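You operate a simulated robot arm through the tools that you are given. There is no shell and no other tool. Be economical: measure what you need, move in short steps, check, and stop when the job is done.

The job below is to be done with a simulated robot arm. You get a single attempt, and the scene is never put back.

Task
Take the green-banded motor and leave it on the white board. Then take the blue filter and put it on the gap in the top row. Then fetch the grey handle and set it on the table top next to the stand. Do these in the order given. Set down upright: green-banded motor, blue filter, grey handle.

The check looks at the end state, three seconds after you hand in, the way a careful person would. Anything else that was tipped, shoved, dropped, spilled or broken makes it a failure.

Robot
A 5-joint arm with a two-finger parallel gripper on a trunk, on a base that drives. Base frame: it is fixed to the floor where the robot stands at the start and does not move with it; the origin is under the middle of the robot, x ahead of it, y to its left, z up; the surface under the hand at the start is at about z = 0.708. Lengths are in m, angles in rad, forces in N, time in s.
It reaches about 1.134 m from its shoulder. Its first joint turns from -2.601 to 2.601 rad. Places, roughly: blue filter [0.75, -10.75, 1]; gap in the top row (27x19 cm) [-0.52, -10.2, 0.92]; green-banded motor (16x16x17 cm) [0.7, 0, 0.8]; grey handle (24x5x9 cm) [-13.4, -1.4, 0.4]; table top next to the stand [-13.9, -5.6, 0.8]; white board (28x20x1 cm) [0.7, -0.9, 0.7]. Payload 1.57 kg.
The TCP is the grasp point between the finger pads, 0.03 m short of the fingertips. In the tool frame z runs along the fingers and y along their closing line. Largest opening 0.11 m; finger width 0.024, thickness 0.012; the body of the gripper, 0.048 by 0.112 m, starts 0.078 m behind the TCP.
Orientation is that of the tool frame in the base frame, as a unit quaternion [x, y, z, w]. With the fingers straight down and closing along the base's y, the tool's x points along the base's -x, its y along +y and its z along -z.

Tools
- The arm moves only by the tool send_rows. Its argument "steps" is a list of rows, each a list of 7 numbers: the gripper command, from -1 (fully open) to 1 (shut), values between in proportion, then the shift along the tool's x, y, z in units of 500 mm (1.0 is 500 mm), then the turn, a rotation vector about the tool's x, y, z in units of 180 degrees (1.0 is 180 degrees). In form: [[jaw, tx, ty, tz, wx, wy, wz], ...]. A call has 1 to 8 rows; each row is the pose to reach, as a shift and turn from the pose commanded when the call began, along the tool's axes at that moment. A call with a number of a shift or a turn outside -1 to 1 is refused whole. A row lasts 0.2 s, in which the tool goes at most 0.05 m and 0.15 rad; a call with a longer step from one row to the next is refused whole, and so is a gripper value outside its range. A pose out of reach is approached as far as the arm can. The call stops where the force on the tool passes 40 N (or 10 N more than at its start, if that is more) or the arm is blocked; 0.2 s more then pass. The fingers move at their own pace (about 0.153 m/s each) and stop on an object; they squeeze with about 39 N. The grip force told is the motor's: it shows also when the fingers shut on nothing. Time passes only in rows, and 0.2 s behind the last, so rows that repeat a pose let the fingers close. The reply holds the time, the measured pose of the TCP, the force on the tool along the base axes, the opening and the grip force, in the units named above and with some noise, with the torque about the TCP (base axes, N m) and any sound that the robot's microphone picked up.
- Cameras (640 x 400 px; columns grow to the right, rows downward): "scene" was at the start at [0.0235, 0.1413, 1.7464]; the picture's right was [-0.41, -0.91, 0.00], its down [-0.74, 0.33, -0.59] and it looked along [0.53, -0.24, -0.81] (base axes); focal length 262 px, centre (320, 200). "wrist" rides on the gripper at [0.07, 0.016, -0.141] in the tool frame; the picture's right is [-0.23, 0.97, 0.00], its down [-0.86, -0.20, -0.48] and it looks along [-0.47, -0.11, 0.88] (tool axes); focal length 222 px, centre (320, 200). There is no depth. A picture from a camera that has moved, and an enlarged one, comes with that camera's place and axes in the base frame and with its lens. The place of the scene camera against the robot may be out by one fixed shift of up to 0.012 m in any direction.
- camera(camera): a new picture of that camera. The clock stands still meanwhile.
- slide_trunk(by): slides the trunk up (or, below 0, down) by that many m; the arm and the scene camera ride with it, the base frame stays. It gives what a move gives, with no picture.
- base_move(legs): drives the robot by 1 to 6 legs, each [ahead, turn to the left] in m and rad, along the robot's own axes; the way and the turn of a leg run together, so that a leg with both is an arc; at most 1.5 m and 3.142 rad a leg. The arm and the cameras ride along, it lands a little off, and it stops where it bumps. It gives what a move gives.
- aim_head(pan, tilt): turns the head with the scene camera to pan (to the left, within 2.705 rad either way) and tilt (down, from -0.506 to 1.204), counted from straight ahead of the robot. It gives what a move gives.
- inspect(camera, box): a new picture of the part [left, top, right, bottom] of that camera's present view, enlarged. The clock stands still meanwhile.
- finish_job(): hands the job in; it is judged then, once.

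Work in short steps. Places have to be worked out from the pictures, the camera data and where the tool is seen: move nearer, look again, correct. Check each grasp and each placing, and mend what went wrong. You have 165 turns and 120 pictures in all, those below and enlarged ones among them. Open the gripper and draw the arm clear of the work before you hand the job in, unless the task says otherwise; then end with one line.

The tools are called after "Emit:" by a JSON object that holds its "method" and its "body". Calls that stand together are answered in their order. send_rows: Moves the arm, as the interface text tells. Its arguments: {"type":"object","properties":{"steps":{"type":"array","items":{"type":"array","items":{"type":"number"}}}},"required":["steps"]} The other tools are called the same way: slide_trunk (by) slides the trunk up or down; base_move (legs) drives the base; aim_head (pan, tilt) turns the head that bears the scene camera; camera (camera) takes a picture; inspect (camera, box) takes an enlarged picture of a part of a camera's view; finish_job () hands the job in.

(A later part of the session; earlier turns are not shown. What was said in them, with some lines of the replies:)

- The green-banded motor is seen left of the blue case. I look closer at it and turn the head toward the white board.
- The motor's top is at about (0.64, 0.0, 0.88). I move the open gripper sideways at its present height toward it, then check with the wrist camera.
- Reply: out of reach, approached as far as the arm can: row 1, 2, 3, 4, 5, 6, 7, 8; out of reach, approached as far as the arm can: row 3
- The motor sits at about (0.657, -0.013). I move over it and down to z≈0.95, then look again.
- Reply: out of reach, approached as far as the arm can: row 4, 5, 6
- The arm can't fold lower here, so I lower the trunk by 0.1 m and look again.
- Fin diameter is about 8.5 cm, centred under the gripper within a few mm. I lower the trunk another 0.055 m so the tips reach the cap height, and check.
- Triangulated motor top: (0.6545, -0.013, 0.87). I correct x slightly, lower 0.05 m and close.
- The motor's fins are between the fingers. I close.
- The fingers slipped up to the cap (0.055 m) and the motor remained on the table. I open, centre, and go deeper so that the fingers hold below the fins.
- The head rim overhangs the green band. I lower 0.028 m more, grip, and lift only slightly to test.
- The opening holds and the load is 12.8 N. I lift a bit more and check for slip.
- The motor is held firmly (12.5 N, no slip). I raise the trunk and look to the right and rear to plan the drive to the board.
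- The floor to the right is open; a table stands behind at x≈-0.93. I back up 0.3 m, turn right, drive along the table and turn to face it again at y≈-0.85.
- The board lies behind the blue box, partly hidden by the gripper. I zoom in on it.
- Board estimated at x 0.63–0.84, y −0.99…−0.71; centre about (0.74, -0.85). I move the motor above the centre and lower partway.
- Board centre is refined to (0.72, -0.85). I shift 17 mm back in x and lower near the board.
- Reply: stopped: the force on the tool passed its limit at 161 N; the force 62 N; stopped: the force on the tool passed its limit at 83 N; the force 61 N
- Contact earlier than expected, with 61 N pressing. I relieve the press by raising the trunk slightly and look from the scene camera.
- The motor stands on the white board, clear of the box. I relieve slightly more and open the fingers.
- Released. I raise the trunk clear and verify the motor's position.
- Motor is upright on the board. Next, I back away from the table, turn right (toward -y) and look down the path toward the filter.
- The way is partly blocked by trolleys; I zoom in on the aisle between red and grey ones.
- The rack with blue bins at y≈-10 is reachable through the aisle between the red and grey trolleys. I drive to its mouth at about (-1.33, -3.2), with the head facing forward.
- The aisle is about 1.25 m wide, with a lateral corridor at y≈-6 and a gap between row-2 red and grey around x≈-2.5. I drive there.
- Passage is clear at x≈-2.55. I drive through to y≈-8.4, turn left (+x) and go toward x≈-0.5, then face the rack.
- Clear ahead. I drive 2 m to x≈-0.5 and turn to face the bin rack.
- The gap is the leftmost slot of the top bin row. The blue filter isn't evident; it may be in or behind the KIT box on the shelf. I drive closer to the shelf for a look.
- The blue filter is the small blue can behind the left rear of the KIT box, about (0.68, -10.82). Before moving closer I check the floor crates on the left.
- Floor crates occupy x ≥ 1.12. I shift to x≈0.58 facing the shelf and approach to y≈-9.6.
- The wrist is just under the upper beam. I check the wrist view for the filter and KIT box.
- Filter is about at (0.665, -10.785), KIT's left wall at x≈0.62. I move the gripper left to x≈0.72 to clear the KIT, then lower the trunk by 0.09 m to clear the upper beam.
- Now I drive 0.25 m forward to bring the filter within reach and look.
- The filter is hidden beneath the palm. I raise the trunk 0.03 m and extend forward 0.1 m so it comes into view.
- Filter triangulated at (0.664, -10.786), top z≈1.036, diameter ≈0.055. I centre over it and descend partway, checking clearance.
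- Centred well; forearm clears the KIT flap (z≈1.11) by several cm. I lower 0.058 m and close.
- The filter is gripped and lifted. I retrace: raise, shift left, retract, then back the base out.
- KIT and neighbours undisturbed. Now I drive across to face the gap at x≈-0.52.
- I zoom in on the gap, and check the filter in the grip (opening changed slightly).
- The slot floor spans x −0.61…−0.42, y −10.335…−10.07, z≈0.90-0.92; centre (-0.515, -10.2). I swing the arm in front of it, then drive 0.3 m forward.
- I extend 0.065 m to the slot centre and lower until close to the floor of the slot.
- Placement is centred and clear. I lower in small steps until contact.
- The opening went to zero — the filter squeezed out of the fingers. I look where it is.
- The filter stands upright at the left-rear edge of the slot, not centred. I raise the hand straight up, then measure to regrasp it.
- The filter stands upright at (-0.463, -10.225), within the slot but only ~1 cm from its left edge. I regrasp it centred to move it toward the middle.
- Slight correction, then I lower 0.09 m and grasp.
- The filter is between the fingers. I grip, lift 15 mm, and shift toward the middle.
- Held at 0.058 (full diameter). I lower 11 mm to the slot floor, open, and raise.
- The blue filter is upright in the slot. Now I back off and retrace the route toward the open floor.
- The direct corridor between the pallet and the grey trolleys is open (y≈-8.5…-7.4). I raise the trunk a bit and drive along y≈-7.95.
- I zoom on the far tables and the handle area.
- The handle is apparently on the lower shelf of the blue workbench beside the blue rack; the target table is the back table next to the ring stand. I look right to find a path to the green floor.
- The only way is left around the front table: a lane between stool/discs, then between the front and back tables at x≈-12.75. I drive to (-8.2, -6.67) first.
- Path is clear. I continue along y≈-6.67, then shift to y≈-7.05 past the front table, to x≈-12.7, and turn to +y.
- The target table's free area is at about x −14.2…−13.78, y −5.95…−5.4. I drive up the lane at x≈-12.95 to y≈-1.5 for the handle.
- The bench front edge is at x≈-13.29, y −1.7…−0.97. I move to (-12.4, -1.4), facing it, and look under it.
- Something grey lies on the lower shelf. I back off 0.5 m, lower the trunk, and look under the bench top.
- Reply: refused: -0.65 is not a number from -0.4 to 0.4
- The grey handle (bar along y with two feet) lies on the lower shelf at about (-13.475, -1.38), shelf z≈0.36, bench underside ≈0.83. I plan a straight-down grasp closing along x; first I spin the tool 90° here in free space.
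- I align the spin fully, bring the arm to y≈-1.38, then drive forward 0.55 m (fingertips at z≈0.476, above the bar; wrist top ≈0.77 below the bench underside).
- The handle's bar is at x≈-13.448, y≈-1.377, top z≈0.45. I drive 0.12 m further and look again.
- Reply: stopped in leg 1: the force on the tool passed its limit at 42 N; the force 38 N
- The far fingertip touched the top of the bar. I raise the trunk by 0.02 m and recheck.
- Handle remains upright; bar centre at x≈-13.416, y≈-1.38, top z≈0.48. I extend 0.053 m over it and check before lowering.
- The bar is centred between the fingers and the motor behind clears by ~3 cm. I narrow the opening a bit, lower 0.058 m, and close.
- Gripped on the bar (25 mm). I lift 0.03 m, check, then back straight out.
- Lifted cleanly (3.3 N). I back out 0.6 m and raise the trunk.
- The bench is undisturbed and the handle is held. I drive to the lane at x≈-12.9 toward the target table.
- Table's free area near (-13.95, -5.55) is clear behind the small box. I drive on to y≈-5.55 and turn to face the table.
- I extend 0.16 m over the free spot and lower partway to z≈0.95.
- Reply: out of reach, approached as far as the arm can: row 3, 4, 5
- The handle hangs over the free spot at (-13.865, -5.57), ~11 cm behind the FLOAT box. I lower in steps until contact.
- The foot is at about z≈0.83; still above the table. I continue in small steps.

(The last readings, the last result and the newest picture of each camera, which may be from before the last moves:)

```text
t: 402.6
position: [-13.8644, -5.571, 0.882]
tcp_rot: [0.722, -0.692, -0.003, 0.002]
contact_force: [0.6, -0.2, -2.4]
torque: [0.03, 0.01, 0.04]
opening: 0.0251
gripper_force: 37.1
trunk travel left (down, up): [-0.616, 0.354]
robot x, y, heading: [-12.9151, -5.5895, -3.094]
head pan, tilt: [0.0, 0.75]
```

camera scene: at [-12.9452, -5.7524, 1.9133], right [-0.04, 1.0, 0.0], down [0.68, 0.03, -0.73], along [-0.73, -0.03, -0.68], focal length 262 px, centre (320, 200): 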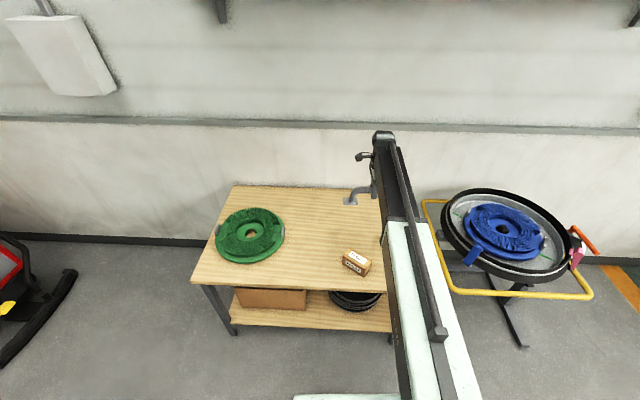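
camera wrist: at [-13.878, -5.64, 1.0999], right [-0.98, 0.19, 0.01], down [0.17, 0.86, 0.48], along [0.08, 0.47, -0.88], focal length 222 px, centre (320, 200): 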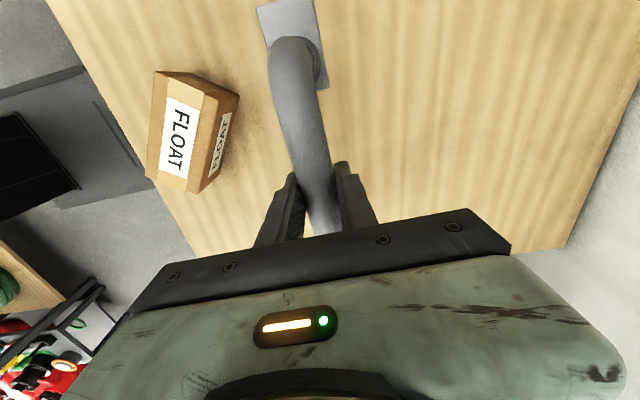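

Emit:
{"method": "inspect", "body": {"camera": "scene", "box": [320, 110, 420, 230]}}

Emit:
{"method": "slide_trunk", "body": {"by": -0.006}}

Emit:
{"method": "slide_trunk", "body": {"by": -0.006}}

```text
3.33 times, centred on (370, 170) of scene
camera zoom: at [-12.945, -5.7534, 1.5972], right [-0.04, 1.0, 0.0], down [0.68, 0.03, -0.73], along [-0.73, -0.03, -0.68], focal length 875 px, centre (153, 300)
```

zoom: 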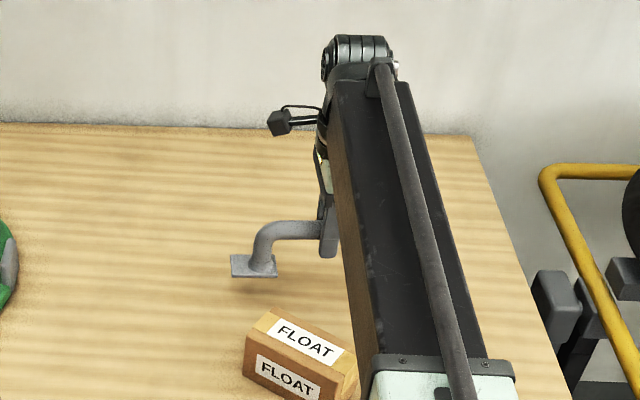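

```text
t: 403.2
position: [-13.8637, -5.5704, 0.8759]
tcp_rot: [0.721, -0.693, -0.003, 0.002]
contact_force: [-0.8, -0.2, -2.3]
torque: [0.01, -0.01, -0.01]
opening: 0.0252
gripper_force: 36.6
trunk travel left (down, up): [-0.61, 0.36]
robot x, y, heading: [-12.9166, -5.5895, -3.102]
head pan, tilt: [0.0, 0.75]
```

```text
t: 403.7
position: [-13.8651, -5.5694, 0.8698]
tcp_rot: [0.721, -0.693, -0.002, 0.002]
contact_force: [0.5, 0.2, -3.4]
torque: [0.03, 0.0, -0.03]
opening: 0.0252
gripper_force: 37.0
trunk travel left (down, up): [-0.604, 0.366]
robot x, y, heading: [-12.9189, -5.5896, -3.096]
head pan, tilt: [0.0, 0.75]
```

Emit:
{"method": "slide_trunk", "body": {"by": -0.006}}

Emit:
{"method": "slide_trunk", "body": {"by": -0.006}}

Emit:
{"method": "inspect", "body": {"camera": "scene", "box": [330, 150, 400, 220]}}

```text
t: 404.3
position: [-13.8634, -5.571, 0.865]
tcp_rot: [0.722, -0.692, -0.003, 0.002]
contact_force: [0.6, -0.6, -1.8]
torque: [0.04, 0.01, 0.01]
opening: 0.0252
gripper_force: 37.2
trunk travel left (down, up): [-0.598, 0.372]
robot x, y, heading: [-12.9173, -5.5858, -3.099]
head pan, tilt: [0.0, 0.75]
```

```text
t: 404.8
position: [-13.8642, -5.5694, 0.8579]
tcp_rot: [0.722, -0.691, -0.003, 0.003]
contact_force: [-0.4, 0.3, -1.1]
torque: [0.04, 0.03, 0.05]
opening: 0.0254
gripper_force: 36.4
trunk travel left (down, up): [-0.592, 0.378]
robot x, y, heading: [-12.9146, -5.5904, -3.099]
head pan, tilt: [0.0, 0.75]
```

```text
5.71 times, centred on (365, 185) of scene
camera zoom: at [-12.945, -5.7534, 1.5732], right [-0.04, 1.0, 0.0], down [0.68, 0.03, -0.73], along [-0.73, -0.03, -0.68], focal length 1500 px, centre (63, 286)
```

zoom: 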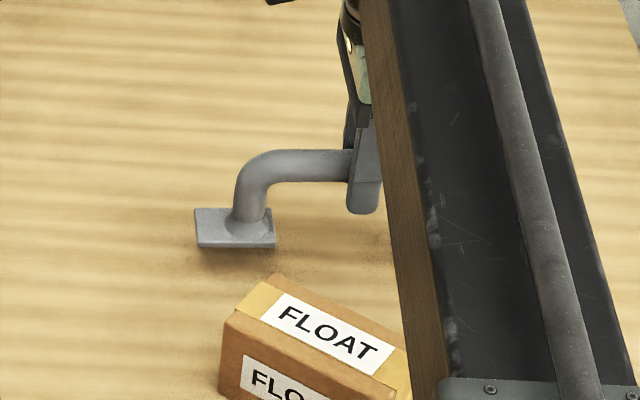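

Foot is nearly touching (shadow adjacent). Finer steps now.

Emit:
{"method": "slide_trunk", "body": {"by": -0.004}}

Emit:
{"method": "slide_trunk", "body": {"by": -0.004}}

Emit:
{"method": "slide_trunk", "body": {"by": -0.004}}

```text
t: 405.4
position: [-13.8644, -5.5703, 0.8531]
tcp_rot: [0.722, -0.692, -0.003, 0.003]
contact_force: [-0.9, 0.0, -2.7]
torque: [-0.03, -0.03, 0.02]
opening: 0.025
gripper_force: 37.2
trunk travel left (down, up): [-0.588, 0.382]
robot x, y, heading: [-12.9191, -5.5904, -3.094]
head pan, tilt: [0.0, 0.75]
```

```text
t: 405.9
position: [-13.865, -5.5702, 0.8508]
tcp_rot: [0.722, -0.692, -0.001, 0.003]
contact_force: [0.4, 0.8, -1.4]
torque: [0.05, -0.03, 0.02]
opening: 0.0255
gripper_force: 36.8
trunk travel left (down, up): [-0.584, 0.386]
robot x, y, heading: [-12.9145, -5.587, -3.099]
head pan, tilt: [0.0, 0.75]
```

```text
t: 406.4
position: [-13.8633, -5.5705, 0.8463]
tcp_rot: [0.721, -0.693, -0.003, 0.002]
contact_force: [-0.3, -0.3, -2.3]
torque: [0.01, -0.02, 0.01]
opening: 0.0251
gripper_force: 36.8
trunk travel left (down, up): [-0.58, 0.39]
robot x, y, heading: [-12.9195, -5.588, -3.101]
head pan, tilt: [0.0, 0.75]
```

Emit:
{"method": "slide_trunk", "body": {"by": -0.004}}

Emit:
{"method": "slide_trunk", "body": {"by": -0.004}}

Emit:
{"method": "slide_trunk", "body": {"by": -0.004}}

Emit:
{"method": "inspect", "body": {"camera": "scene", "box": [330, 150, 400, 220]}}

```text
t: 406.9
position: [-13.8652, -5.5709, 0.8418]
tcp_rot: [0.722, -0.692, -0.003, 0.003]
contact_force: [-0.5, -0.1, -2.3]
torque: [0.04, -0.02, 0.01]
opening: 0.0254
gripper_force: 36.5
trunk travel left (down, up): [-0.576, 0.394]
robot x, y, heading: [-12.9175, -5.5868, -3.103]
head pan, tilt: [0.0, 0.75]
```

```text
t: 407.5
position: [-13.8641, -5.5712, 0.8378]
tcp_rot: [0.722, -0.692, -0.003, 0.002]
contact_force: [0.6, -0.4, -2.4]
torque: [-0.01, 0.01, 0.01]
opening: 0.0252
gripper_force: 36.1
trunk travel left (down, up): [-0.572, 0.398]
robot x, y, heading: [-12.9161, -5.5872, -3.098]
head pan, tilt: [0.0, 0.75]
```

```text
t: 408.0
position: [-13.8645, -5.5711, 0.8335]
tcp_rot: [0.722, -0.692, -0.002, 0.002]
contact_force: [0.8, -0.2, -0.9]
torque: [0.04, 0.02, -0.04]
opening: 0.025
gripper_force: 36.9
trunk travel left (down, up): [-0.568, 0.402]
robot x, y, heading: [-12.9192, -5.5867, -3.1]
head pan, tilt: [0.0, 0.75]
```

```text
5.71 times, centred on (365, 185) of scene
camera zoom: at [-12.945, -5.7534, 1.5492], right [-0.04, 1.0, 0.0], down [0.68, 0.03, -0.73], along [-0.73, -0.03, -0.68], focal length 1500 px, centre (63, 286)
```

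zoom: 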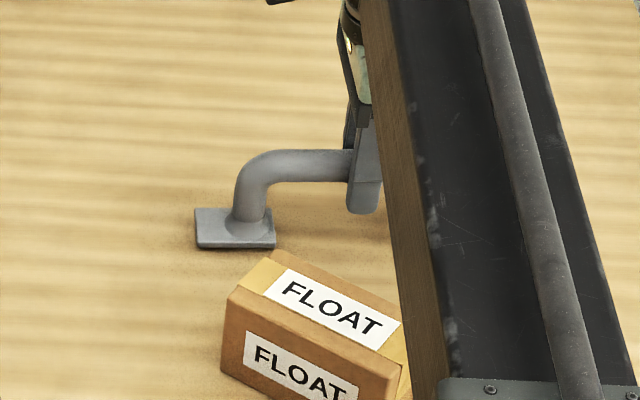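

Emit:
{"method": "slide_trunk", "body": {"by": -0.003}}

Emit:
{"method": "slide_trunk", "body": {"by": -0.003}}

Emit:
{"method": "slide_trunk", "body": {"by": -0.003}}

```text
t: 408.5
position: [-13.8633, -5.5711, 0.8313]
tcp_rot: [0.722, -0.692, -0.003, 0.001]
contact_force: [-0.4, 0.2, -2.7]
torque: [0.03, 0.0, 0.02]
opening: 0.025
gripper_force: 36.3
trunk travel left (down, up): [-0.565, 0.405]
robot x, y, heading: [-12.9172, -5.589, -3.094]
head pan, tilt: [0.0, 0.75]
```

```text
t: 409.1
position: [-13.8639, -5.5704, 0.8286]
tcp_rot: [0.721, -0.693, -0.002, 0.004]
contact_force: [-1.3, 1.3, 7.2]
torque: [-0.86, -0.03, -0.24]
opening: 0.0253
gripper_force: 36.6
trunk travel left (down, up): [-0.562, 0.408]
robot x, y, heading: [-12.9197, -5.5895, -3.101]
head pan, tilt: [0.0, 0.75]
```

```text
t: 409.5
position: [-13.8646, -5.5703, 0.8282]
tcp_rot: [0.722, -0.692, -0.006, 0.005]
contact_force: [-8.5, -1.7, 24.4]
torque: [-0.06, 0.06, -0.1]
opening: 0.0253
gripper_force: 36.8
trunk travel left (down, up): [-0.559, 0.411]
robot x, y, heading: [-12.9169, -5.5899, -3.095]
head pan, tilt: [0.0, 0.75]
stopped: the force on the tool passed its limit at 41 N (the readings are from after the stop); the commanded pose is now the measured one
```

Contact with the table is felt (upward force). I relieve the pressure by 2 mm, then open gently.

Emit:
{"method": "slide_trunk", "body": {"by": 0.002}}

Emit:
{"method": "send_rows", "body": {"steps": [[0.4, 0, 0, 0, 0, 0, 0], [0.0, 0, 0, 0, 0, 0, 0], [-0.4, 0, 0, 0, 0, 0, 0], [-0.4, 0, 0, 0, 0, 0, 0]]}}

Emit:
{"method": "slide_trunk", "body": {"by": 0.1}}

Emit:
{"method": "camera", "body": {"camera": "wrist"}}

Emit:
{"method": "inspect", "body": {"camera": "scene", "box": [300, 130, 440, 270]}}

```text
t: 410.1
position: [-13.8644, -5.571, 0.8286]
tcp_rot: [0.722, -0.692, -0.004, 0.003]
contact_force: [-0.8, -1.6, 1.4]
torque: [0.03, 0.0, -0.04]
opening: 0.025
gripper_force: 36.6
trunk travel left (down, up): [-0.561, 0.409]
robot x, y, heading: [-12.9188, -5.5872, -3.093]
head pan, tilt: [0.0, 0.75]
```

```text
t: 411.1
position: [-13.865, -5.5701, 0.8283]
tcp_rot: [0.722, -0.692, -0.004, 0.003]
contact_force: [0.6, 0.4, 0.4]
torque: [0.03, 0.0, 0.0]
opening: 0.0772
gripper_force: 0.1
trunk travel left (down, up): [-0.561, 0.409]
robot x, y, heading: [-12.9145, -5.5877, -3.102]
head pan, tilt: [0.0, 0.75]
```

```text
t: 412.4
position: [-13.8654, -5.5698, 0.9287]
tcp_rot: [0.722, -0.692, -0.004, 0.004]
contact_force: [0.5, 0.2, -0.1]
torque: [-0.02, -0.04, 0.03]
opening: 0.0769
gripper_force: 0.2
trunk travel left (down, up): [-0.661, 0.309]
robot x, y, heading: [-12.9164, -5.5916, -3.096]
head pan, tilt: [0.0, 0.75]
```

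```text
16 pictures are left
camera wrist: at [-13.8786, -5.6399, 1.0696], right [-0.98, 0.19, 0.01], down [0.17, 0.86, 0.48], along [0.08, 0.47, -0.88], focal length 222 px, centre (320, 200)
```

wrist: 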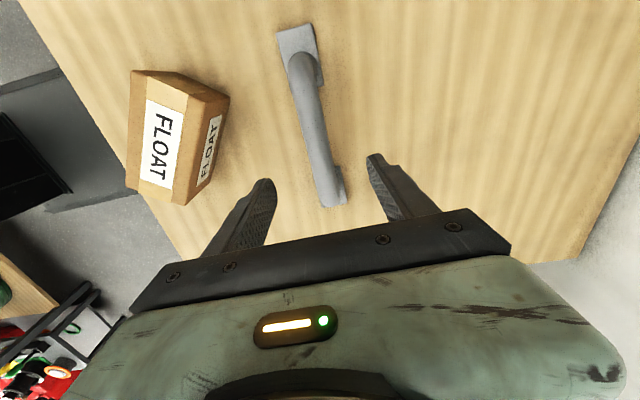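

```text
2.86 times, centred on (370, 200) of scene
camera zoom: at [-12.945, -5.7535, 1.6429], right [-0.04, 1.0, 0.0], down [0.68, 0.03, -0.73], along [-0.73, -0.03, -0.68], focal length 750 px, centre (177, 200)
```

zoom: 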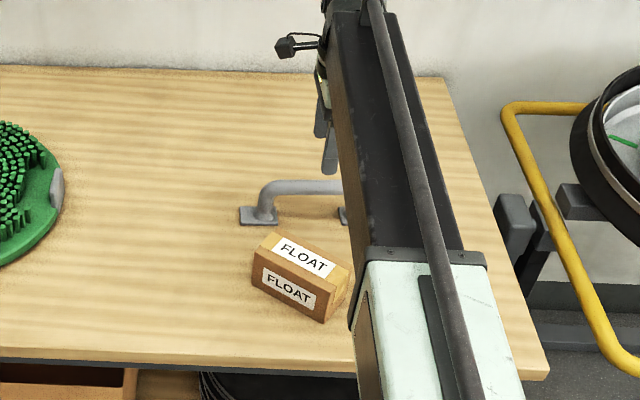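

The handle stands upright on the table beside the stand. I raise the trunk, retract the arm, and open fully.

Emit:
{"method": "slide_trunk", "body": {"by": 0.25}}

Emit:
{"method": "send_rows", "body": {"steps": [[-1, 0, -0.09, 0, 0, 0, 0], [-1, 0, -0.18, 0, 0, 0, 0], [-1, 0, -0.27, 0, 0, 0, 0], [-1, 0, -0.36, 0, 0, 0, 0], [-1, 0, -0.45, 0, 0, 0, 0], [-1, 0, -0.45, 0, 0, 0, 0]]}}

Emit:
{"method": "camera", "body": {"camera": "scene"}}

```text
t: 415.0
position: [-13.866, -5.5704, 1.1781]
tcp_rot: [0.722, -0.692, -0.004, 0.003]
contact_force: [-0.3, 0.7, 0.8]
torque: [0.01, 0.01, -0.02]
opening: 0.0771
gripper_force: 0.0
trunk travel left (down, up): [-0.911, 0.059]
robot x, y, heading: [-12.9184, -5.589, -3.098]
head pan, tilt: [0.0, 0.75]
```

```text
t: 416.4
position: [-13.6391, -5.56, 1.1765]
tcp_rot: [0.722, -0.692, -0.003, 0.004]
contact_force: [0.7, 0.3, -0.1]
torque: [0.0, 0.0, 0.0]
opening: 0.1101
gripper_force: 0.0
out of reach, approached as far as the arm can: row 4, 5, 6
trunk travel left (down, up): [-0.911, 0.059]
robot x, y, heading: [-12.9143, -5.5924, -3.096]
head pan, tilt: [0.0, 0.75]
```

```text
14 pictures are left
camera scene: at [-12.9451, -5.7534, 1.893], right [-0.04, 1.0, 0.0], down [0.68, 0.03, -0.73], along [-0.73, -0.03, -0.68], focal length 262 px, centre (320, 200)
```

scene: 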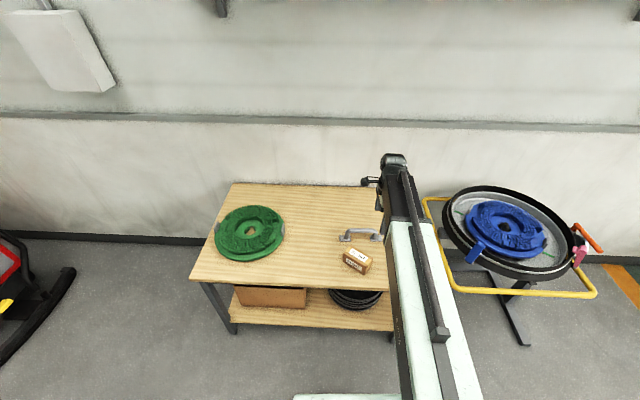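

All three are placed. I turn the robot back into the lane so the arm is clear of the table, then hand in.

Emit:
{"method": "base_move", "body": {"legs": [[0, 1.5]]}}

Emit:
{"method": "finish_job", "body": {}}

```text
t: 420.4
position: [-12.9855, -6.3089, 1.18]
tcp_rot: [1.0, -0.007, -0.001, 0.005]
contact_force: [-0.6, 0.0, -0.3]
torque: [-0.02, 0.01, 0.01]
opening: 0.1096
gripper_force: 0.2
trunk travel left (down, up): [-0.911, 0.059]
robot x, y, heading: [-12.939, -5.5869, -1.595]
head pan, tilt: [0.0, 0.75]
```

```text
The job is handed in.
```

I handed the job in with all three items set down upright, in order: the motor on the white board, the filter in the top-row gap, and the handle on the table top next to the stand. The filter slipped from the fingers onto the slot floor and stayed upright; I regrasped it and moved it to the middle.
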